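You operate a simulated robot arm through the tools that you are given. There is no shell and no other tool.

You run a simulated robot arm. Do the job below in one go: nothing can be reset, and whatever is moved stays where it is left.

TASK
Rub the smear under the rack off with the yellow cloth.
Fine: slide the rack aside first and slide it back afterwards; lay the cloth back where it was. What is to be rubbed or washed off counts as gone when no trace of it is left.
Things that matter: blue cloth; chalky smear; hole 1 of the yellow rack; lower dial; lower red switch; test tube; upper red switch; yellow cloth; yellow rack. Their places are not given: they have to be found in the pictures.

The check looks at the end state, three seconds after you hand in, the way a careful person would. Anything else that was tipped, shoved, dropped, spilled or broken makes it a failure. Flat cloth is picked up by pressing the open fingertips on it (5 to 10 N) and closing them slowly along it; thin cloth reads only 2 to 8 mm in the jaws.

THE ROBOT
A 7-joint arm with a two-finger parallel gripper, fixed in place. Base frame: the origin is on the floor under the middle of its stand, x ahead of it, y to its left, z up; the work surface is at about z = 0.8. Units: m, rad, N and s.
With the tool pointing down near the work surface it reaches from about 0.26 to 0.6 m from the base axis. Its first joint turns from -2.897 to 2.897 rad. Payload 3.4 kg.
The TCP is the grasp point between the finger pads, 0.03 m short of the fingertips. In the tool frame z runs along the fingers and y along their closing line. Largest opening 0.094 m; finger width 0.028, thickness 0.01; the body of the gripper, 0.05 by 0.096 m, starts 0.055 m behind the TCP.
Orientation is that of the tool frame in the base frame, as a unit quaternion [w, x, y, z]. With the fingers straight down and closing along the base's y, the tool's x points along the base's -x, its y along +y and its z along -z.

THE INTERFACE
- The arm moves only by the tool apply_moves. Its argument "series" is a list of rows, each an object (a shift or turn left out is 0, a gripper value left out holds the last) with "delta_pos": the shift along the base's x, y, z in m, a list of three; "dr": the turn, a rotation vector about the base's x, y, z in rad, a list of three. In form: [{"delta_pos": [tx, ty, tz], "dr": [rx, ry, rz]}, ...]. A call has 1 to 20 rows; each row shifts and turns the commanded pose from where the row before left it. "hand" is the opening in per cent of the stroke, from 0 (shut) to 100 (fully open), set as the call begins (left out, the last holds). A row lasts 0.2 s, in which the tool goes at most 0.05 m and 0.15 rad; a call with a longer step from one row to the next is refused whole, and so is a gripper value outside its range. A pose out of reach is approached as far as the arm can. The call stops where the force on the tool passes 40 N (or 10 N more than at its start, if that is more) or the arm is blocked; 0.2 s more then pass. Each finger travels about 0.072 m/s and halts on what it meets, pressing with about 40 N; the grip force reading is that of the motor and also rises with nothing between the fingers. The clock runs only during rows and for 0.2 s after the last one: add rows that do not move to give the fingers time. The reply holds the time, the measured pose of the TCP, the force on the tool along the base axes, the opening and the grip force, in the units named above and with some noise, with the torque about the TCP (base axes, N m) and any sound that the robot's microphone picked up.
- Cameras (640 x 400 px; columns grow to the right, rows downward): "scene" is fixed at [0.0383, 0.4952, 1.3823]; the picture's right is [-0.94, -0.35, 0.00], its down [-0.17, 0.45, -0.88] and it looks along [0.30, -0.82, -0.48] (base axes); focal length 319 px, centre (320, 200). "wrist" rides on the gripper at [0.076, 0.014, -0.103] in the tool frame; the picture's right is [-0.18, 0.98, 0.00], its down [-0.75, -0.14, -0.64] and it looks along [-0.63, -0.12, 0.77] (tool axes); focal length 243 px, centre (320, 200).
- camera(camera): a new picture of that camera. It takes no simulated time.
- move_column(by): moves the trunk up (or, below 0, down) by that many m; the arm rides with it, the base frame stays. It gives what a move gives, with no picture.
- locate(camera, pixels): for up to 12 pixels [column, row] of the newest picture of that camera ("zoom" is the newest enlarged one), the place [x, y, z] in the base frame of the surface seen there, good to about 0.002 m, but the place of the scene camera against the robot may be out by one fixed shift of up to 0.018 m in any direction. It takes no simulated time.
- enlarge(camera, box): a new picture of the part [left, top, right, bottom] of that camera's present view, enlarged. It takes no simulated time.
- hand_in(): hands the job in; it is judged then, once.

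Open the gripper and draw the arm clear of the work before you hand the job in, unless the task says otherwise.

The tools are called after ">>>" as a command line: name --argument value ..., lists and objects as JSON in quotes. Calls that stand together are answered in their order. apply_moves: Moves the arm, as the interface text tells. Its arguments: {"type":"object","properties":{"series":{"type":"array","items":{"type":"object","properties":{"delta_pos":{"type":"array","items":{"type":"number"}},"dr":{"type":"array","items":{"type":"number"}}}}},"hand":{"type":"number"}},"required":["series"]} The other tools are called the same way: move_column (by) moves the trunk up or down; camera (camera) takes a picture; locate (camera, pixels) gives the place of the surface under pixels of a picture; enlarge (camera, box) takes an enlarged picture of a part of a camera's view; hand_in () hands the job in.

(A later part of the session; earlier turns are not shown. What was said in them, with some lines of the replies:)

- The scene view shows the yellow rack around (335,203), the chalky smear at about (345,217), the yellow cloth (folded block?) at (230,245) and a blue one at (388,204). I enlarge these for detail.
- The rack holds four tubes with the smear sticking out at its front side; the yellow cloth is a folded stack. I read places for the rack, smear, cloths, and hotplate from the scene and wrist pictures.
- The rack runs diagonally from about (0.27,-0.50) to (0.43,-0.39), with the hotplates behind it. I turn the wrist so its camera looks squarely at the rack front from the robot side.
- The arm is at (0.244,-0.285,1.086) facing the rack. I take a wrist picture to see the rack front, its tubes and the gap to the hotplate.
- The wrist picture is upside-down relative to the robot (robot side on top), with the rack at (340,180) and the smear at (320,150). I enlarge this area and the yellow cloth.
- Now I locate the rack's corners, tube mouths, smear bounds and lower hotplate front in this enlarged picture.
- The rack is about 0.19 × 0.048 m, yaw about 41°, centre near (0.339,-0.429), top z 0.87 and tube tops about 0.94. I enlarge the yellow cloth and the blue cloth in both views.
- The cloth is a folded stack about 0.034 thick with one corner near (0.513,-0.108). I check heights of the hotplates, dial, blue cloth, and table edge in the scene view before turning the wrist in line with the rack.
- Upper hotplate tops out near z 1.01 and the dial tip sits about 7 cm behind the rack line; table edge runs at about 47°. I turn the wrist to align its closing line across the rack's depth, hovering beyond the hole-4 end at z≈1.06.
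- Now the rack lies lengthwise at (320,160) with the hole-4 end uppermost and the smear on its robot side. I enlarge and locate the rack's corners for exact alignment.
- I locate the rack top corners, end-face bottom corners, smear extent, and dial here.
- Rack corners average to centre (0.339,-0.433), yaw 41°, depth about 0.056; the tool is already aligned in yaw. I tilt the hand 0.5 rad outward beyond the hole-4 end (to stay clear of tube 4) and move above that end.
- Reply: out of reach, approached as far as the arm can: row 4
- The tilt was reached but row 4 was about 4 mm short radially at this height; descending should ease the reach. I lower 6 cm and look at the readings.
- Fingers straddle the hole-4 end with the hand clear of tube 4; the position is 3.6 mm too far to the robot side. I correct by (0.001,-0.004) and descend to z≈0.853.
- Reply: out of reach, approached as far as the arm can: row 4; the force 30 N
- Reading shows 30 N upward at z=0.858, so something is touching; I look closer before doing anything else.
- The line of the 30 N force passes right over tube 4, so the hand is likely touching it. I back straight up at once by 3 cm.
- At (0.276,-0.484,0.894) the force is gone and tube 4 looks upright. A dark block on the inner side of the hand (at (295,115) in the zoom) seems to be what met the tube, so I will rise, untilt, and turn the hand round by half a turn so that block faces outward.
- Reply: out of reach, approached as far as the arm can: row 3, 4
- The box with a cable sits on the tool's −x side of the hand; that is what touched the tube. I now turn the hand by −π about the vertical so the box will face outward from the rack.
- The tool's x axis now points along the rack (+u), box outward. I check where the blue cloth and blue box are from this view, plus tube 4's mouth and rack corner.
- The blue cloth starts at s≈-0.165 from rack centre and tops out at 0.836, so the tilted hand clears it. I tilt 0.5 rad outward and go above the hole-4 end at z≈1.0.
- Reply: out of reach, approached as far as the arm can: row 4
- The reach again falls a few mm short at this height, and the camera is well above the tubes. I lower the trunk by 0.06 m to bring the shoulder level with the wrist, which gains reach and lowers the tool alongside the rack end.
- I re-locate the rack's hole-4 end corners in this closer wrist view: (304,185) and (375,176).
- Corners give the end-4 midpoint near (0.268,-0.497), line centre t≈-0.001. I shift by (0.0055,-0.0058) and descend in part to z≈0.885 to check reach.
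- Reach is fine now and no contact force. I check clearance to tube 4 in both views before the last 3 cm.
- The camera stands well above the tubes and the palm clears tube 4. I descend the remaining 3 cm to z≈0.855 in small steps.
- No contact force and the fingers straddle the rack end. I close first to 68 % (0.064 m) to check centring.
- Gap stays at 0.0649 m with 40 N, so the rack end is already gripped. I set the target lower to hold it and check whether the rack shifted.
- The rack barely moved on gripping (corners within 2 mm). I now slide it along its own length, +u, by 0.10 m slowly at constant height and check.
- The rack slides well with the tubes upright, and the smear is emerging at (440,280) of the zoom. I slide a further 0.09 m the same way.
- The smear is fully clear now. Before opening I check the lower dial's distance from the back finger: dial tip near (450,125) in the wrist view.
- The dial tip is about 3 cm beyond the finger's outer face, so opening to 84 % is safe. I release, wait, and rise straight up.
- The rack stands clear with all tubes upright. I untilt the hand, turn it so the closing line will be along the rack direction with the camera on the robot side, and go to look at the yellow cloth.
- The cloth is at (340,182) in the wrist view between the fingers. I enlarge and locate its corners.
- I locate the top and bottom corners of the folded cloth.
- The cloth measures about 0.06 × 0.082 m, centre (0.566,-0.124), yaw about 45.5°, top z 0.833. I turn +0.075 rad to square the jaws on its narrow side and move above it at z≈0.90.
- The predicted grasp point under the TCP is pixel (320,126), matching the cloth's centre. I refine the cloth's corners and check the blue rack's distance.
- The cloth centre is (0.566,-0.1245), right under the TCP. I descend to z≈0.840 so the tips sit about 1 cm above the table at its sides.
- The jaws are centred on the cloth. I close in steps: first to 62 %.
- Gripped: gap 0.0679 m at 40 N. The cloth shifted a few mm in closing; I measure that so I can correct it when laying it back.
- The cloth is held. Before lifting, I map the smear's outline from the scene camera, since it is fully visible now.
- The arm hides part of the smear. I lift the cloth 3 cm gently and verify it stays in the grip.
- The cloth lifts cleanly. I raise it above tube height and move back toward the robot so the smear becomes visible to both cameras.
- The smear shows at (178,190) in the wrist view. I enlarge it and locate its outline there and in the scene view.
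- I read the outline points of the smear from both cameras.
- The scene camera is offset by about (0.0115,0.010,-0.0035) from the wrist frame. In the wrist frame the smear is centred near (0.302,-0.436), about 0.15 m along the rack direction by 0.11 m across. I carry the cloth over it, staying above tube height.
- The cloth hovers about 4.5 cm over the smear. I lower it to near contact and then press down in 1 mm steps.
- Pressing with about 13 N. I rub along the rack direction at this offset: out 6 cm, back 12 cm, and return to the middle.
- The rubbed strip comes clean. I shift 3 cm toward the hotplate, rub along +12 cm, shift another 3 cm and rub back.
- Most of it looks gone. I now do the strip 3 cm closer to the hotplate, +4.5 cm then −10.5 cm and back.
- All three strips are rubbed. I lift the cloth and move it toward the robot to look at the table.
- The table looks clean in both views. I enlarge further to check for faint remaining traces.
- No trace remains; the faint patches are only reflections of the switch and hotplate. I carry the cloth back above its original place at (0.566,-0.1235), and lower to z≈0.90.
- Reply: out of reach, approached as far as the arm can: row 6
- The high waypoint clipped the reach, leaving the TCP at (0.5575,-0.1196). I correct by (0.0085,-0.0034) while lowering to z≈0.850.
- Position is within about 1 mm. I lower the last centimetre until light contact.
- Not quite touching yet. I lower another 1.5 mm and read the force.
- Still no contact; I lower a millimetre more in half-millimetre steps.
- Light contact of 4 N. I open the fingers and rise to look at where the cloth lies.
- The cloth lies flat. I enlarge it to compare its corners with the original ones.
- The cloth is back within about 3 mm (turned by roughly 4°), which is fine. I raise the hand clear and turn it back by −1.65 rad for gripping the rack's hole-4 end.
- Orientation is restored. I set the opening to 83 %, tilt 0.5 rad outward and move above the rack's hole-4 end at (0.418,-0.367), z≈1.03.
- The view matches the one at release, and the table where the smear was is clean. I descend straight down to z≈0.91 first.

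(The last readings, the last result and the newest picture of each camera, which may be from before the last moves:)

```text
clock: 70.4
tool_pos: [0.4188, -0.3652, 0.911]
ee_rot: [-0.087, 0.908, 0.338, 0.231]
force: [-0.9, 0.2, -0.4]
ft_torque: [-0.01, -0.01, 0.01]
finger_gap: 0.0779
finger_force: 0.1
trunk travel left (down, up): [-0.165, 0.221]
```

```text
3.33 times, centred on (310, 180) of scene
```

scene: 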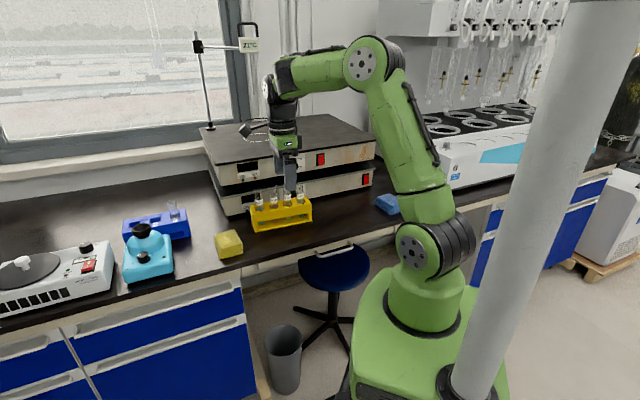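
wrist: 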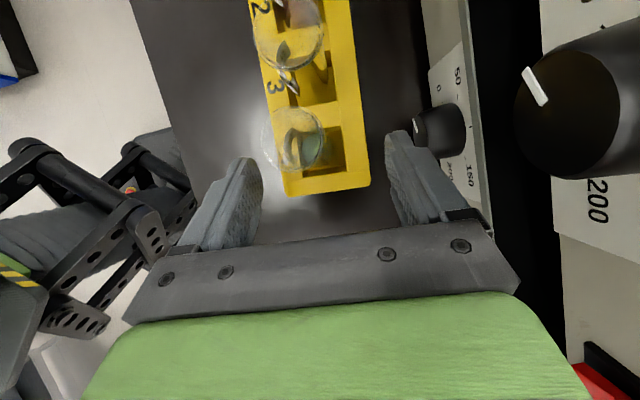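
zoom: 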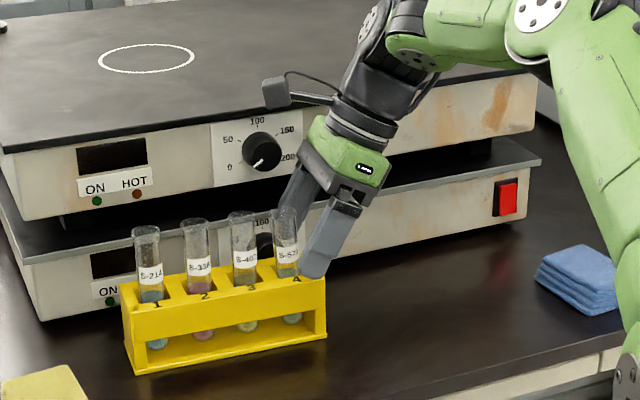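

Margins are about 6 mm per side, so I verify centring: rack end corners at (289,194) and (369,185).

>>> locate --camera "wrist" --pixels '[[290, 192], [367, 183], [365, 140], [283, 165], [355, 60], [263, 90]]'

>>> enlarge --camera "wrist" --box '[220, 80, 440, 240]'

```text
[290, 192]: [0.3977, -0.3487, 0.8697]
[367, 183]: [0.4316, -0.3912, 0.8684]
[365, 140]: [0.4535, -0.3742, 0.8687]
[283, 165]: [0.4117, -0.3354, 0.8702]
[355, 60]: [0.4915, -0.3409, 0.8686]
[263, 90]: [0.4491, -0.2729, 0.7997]
```

```text
2.50 times, centred on (330, 160) of wrist
```

zoom: 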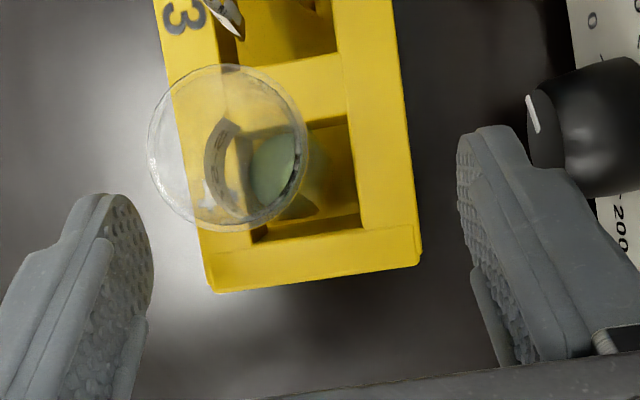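

The TCP is centred on the rack line within 1 mm. I descend the last 5.5 cm.

>>> apply_moves --series '[{"delta_pos": [0, 0, -0.02]}, {"delta_pos": [0, 0, -0.02]}, {"delta_pos": [0, 0, -0.0155]}, {}]'

```text
clock: 71.4
tool_pos: [0.4195, -0.3657, 0.8533]
ee_rot: [-0.087, 0.908, 0.338, 0.231]
force: [0.4, 1.0, -0.3]
ft_torque: [0.0, 0.02, -0.02]
finger_gap: 0.078
finger_force: 0.2
trunk travel left (down, up): [-0.165, 0.221]
```

No contact on the way down. I close the fingers on the rack end.

>>> apply_moves --series '[{}, {}, {}]' --hand 50

>>> camera --camera "wrist"

>>> locate --camera "wrist" --pixels '[[262, 208], [378, 195], [372, 150], [270, 210], [380, 193], [375, 120], [365, 40]]'

```text
clock: 72.2
tool_pos: [0.4198, -0.3655, 0.8545]
ee_rot: [-0.087, 0.908, 0.339, 0.231]
force: [-0.7, 1.0, -0.8]
ft_torque: [-0.06, -0.02, 0.02]
finger_gap: 0.0649
finger_force: 39.9
trunk travel left (down, up): [-0.165, 0.221]
```

```text
taken
```

wrist: 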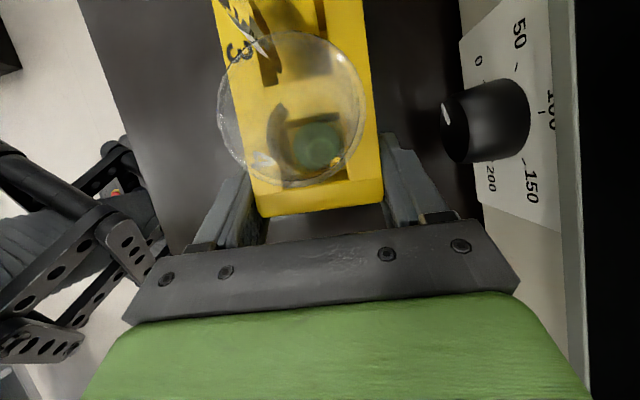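

```text
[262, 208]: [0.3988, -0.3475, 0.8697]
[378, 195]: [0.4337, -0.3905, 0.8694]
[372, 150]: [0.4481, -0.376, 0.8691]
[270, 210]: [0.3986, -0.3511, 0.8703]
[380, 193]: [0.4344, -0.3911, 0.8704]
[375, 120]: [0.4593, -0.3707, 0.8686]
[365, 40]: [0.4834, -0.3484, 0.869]
```

Gripped again at 0.0649 m. I slide the rack back along −u by 0.19 m at constant height.

>>> apply_moves --series '[{"delta_pos": [-0.00377, -0.00328, 0]}, {"delta_pos": [-0.00755, -0.00656, 0]}, {"delta_pos": [-0.00755, -0.00656, 0]}, {"delta_pos": [-0.00755, -0.00656, 0]}, {"delta_pos": [-0.00755, -0.00656, 0]}, {"delta_pos": [-0.00755, -0.00656, 0]}, {"delta_pos": [-0.00755, -0.00656, 0]}, {"delta_pos": [-0.00755, -0.00656, 0]}, {"delta_pos": [-0.00755, -0.00656, 0]}, {"delta_pos": [-0.00755, -0.00656, 0]}, {"delta_pos": [-0.00377, -0.00328, 0]}, {}]'

>>> apply_moves --series '[{"delta_pos": [-0.00377, -0.00328, 0]}, {"delta_pos": [-0.00755, -0.00656, 0]}, {"delta_pos": [-0.00755, -0.00656, 0]}, {"delta_pos": [-0.00755, -0.00656, 0]}, {"delta_pos": [-0.00755, -0.00656, 0]}, {"delta_pos": [-0.00755, -0.00656, 0]}, {"delta_pos": [-0.00755, -0.00656, 0]}, {"delta_pos": [-0.00755, -0.00656, 0]}, {"delta_pos": [-0.00755, -0.00656, 0]}, {"delta_pos": [-0.00377, -0.00328, 0]}, {}]'

>>> enlarge --camera "scene" --box '[280, 140, 420, 230]'

>>> camera --camera "wrist"

```text
clock: 74.8
tool_pos: [0.3422, -0.433, 0.8552]
ee_rot: [-0.087, 0.908, 0.339, 0.231]
force: [0.6, -0.3, -0.8]
ft_torque: [-0.06, 0.03, -0.05]
finger_gap: 0.0651
finger_force: 40.4
trunk travel left (down, up): [-0.165, 0.221]
```

```text
clock: 77.2
tool_pos: [0.2727, -0.4894, 0.8539]
ee_rot: [-0.087, 0.908, 0.339, 0.231]
force: [-0.5, 1.0, -0.9]
ft_torque: [-0.04, 0.01, 0.06]
finger_gap: 0.065
finger_force: 39.9
trunk travel left (down, up): [-0.165, 0.221]
```

```text
4.44 times, centred on (350, 185) of scene
```

zoom: 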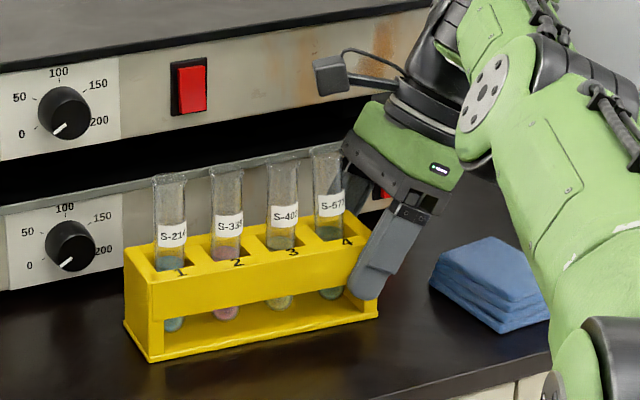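

```text
taken
```

wrist: 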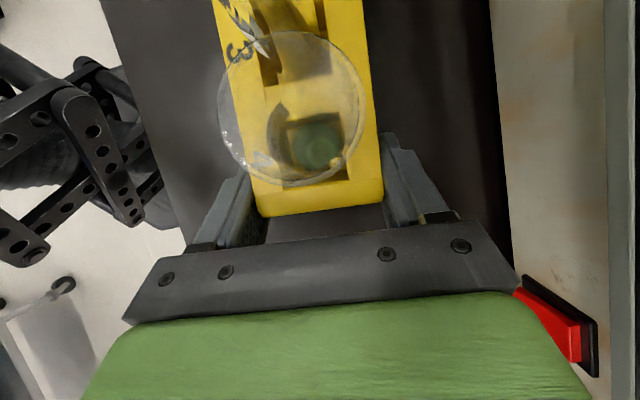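

The rack's corners match the earlier picture within a pixel of the zoom (e.g. (150,362) vs (149,362)). I open the fingers and rise straight up.

>>> apply_moves --series '[{}, {}, {}]' --hand 88

>>> apply_moves --series '[{"delta_pos": [0, 0, 0.01]}, {"delta_pos": [0, 0, 0.02]}, {"delta_pos": [0, 0, 0.03]}, {"delta_pos": [0, 0.002, 0.03]}, {"delta_pos": [-0.003, 0.008, 0.03]}, {"delta_pos": [-0.008, 0.015, 0.03]}, {}]'

>>> camera --camera "wrist"

>>> camera --camera "scene"

```text
clock: 78.0
tool_pos: [0.272, -0.4892, 0.8548]
ee_rot: [-0.087, 0.908, 0.339, 0.232]
force: [0.0, -0.6, -0.3]
ft_torque: [0.0, 0.0, -0.04]
finger_gap: 0.0827
finger_force: 0.0
trunk travel left (down, up): [-0.165, 0.221]
```

```text
clock: 79.6
tool_pos: [0.261, -0.462, 1.0048]
ee_rot: [-0.087, 0.908, 0.339, 0.231]
force: [0.0, -0.2, -0.3]
ft_torque: [0.0, -0.01, -0.01]
finger_gap: 0.0825
finger_force: 0.1
out of reach, approached as far as the arm can: row 3
trunk travel left (down, up): [-0.165, 0.221]
```

```text
taken
```

wrist: 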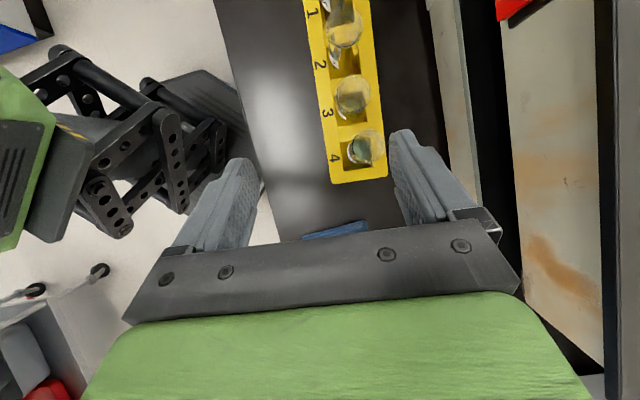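

```text
taken
```

scene: 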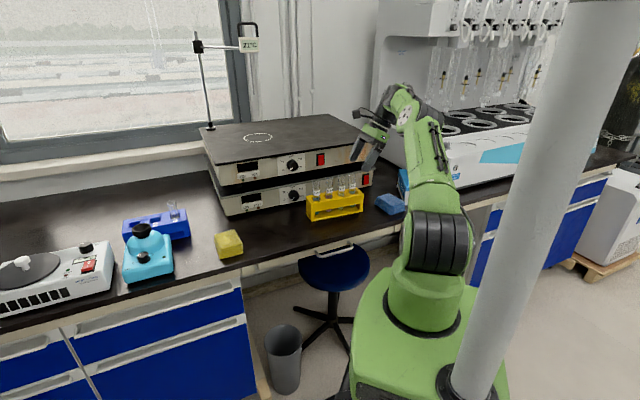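

The rack is back. I compare with the very first enlarged view of the same area and look for any trace.

>>> enlarge --camera "scene" --box '[200, 120, 420, 260]'

>>> enlarge --camera "wrist" --box '[230, 0, 430, 200]'

```text
2.86 times, centred on (310, 190) of scene
```

zoom: 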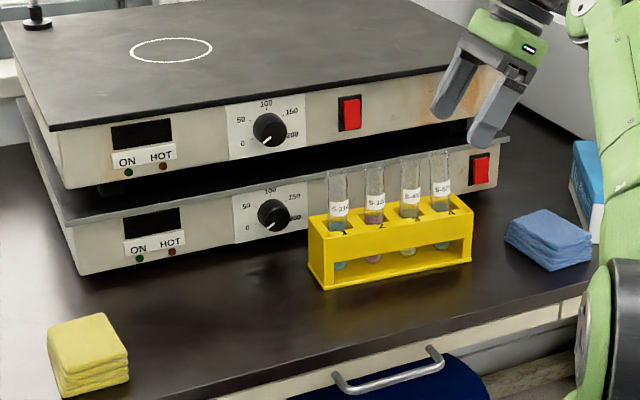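

```text
2.00 times, centred on (330, 100) of wrist
```

zoom: 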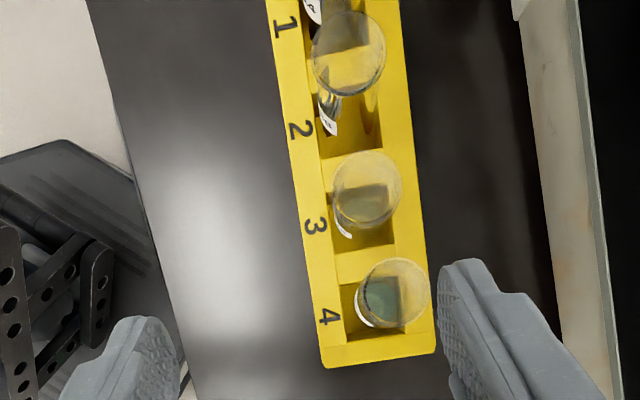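

Rack, dials, switches and cloths look as at the start, and no smear is visible. I untilt the hand, open it fully and draw the arm back toward the robot, clear of the work.

>>> apply_moves --series '[{"delta_pos": [-0.005, 0.02, 0.015], "dr": [-0.082, 0.0943, 0]}, {"delta_pos": [-0.005, 0.02, 0.015], "dr": [-0.082, 0.0943, 0]}, {"delta_pos": [-0.005, 0.02, 0.015], "dr": [-0.082, 0.0943, 0]}, {"delta_pos": [-0.005, 0.02, 0.015], "dr": [-0.082, 0.0943, 0]}, {"delta_pos": [0.01, 0.035, 0.01]}, {"delta_pos": [0.015, 0.04, 0.01]}, {"delta_pos": [0.02, 0.04, 0]}, {"delta_pos": [0.02, 0.04, 0]}, {}]' --hand 100

>>> camera --camera "scene"

>>> enlarge --camera "scene" --box '[280, 160, 400, 240]'

```text
clock: 81.6
tool_pos: [0.3066, -0.2273, 1.085]
ee_rot: [0.0, 0.937, 0.349, 0.0]
force: [0.5, -1.1, 1.1]
ft_torque: [0.03, -0.02, 0.0]
finger_gap: 0.0938
finger_force: 0.0
trunk travel left (down, up): [-0.165, 0.221]
```

```text
taken
```

scene: 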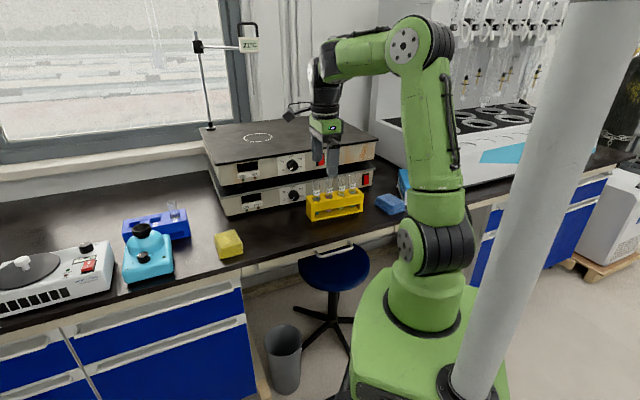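

```text
5.00 times, centred on (340, 200) of scene
```

zoom: 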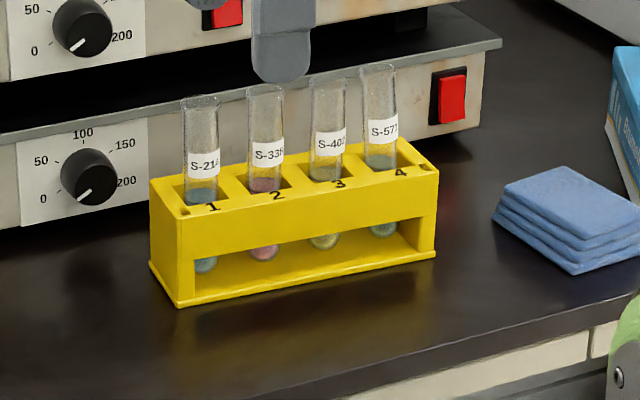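

The rack and tubes look as at the start with the table clean. One last comparison of the yellow cloth with the earlier enlarged view.

>>> enlarge --camera "scene" --box '[190, 200, 350, 300]'

```text
4.00 times, centred on (270, 250) of scene
```

zoom: 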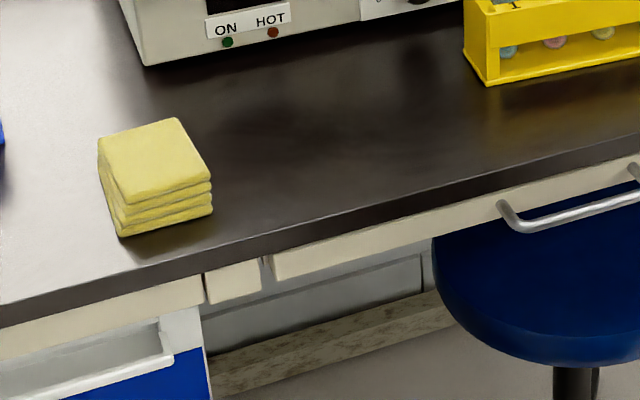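

The cloth's corners agree within a few zoomed pixels (about 2–5 mm) of its original place. The smear is gone, the rack is back, the gripper is open and clear, so I hand in.

>>> hand_in

```text
The job is handed in.
```

The smear is rubbed off, the rack is back in its place with all four tubes upright, and the yellow cloth lies where it was. I have handed the job in.

- **Smear:** the enlarged pictures taken after rubbing, with the rack still aside, show no trace. I rubbed three overlapping strips, pressing with about 10 N.
- **Rack:** I gripped it by the hole-4 end, slid it about 19 cm aside and slid it back. Its corners match the earlier picture to within about 1 mm.
- **Cloth:** it lies about 3 mm from its original spot and is turned by about 4°. I left it there.
- **Tube contact:** on the first approach the hand seems to have pressed on tube 4 with about 30 N. I backed off at once. The microphone picked up nothing, and the tube looks intact and upright in the later pictures.

The dials, switches and blue cloth look unchanged. The gripper is open and clear of the work, and the trunk is still 6 cm lower than at the start.
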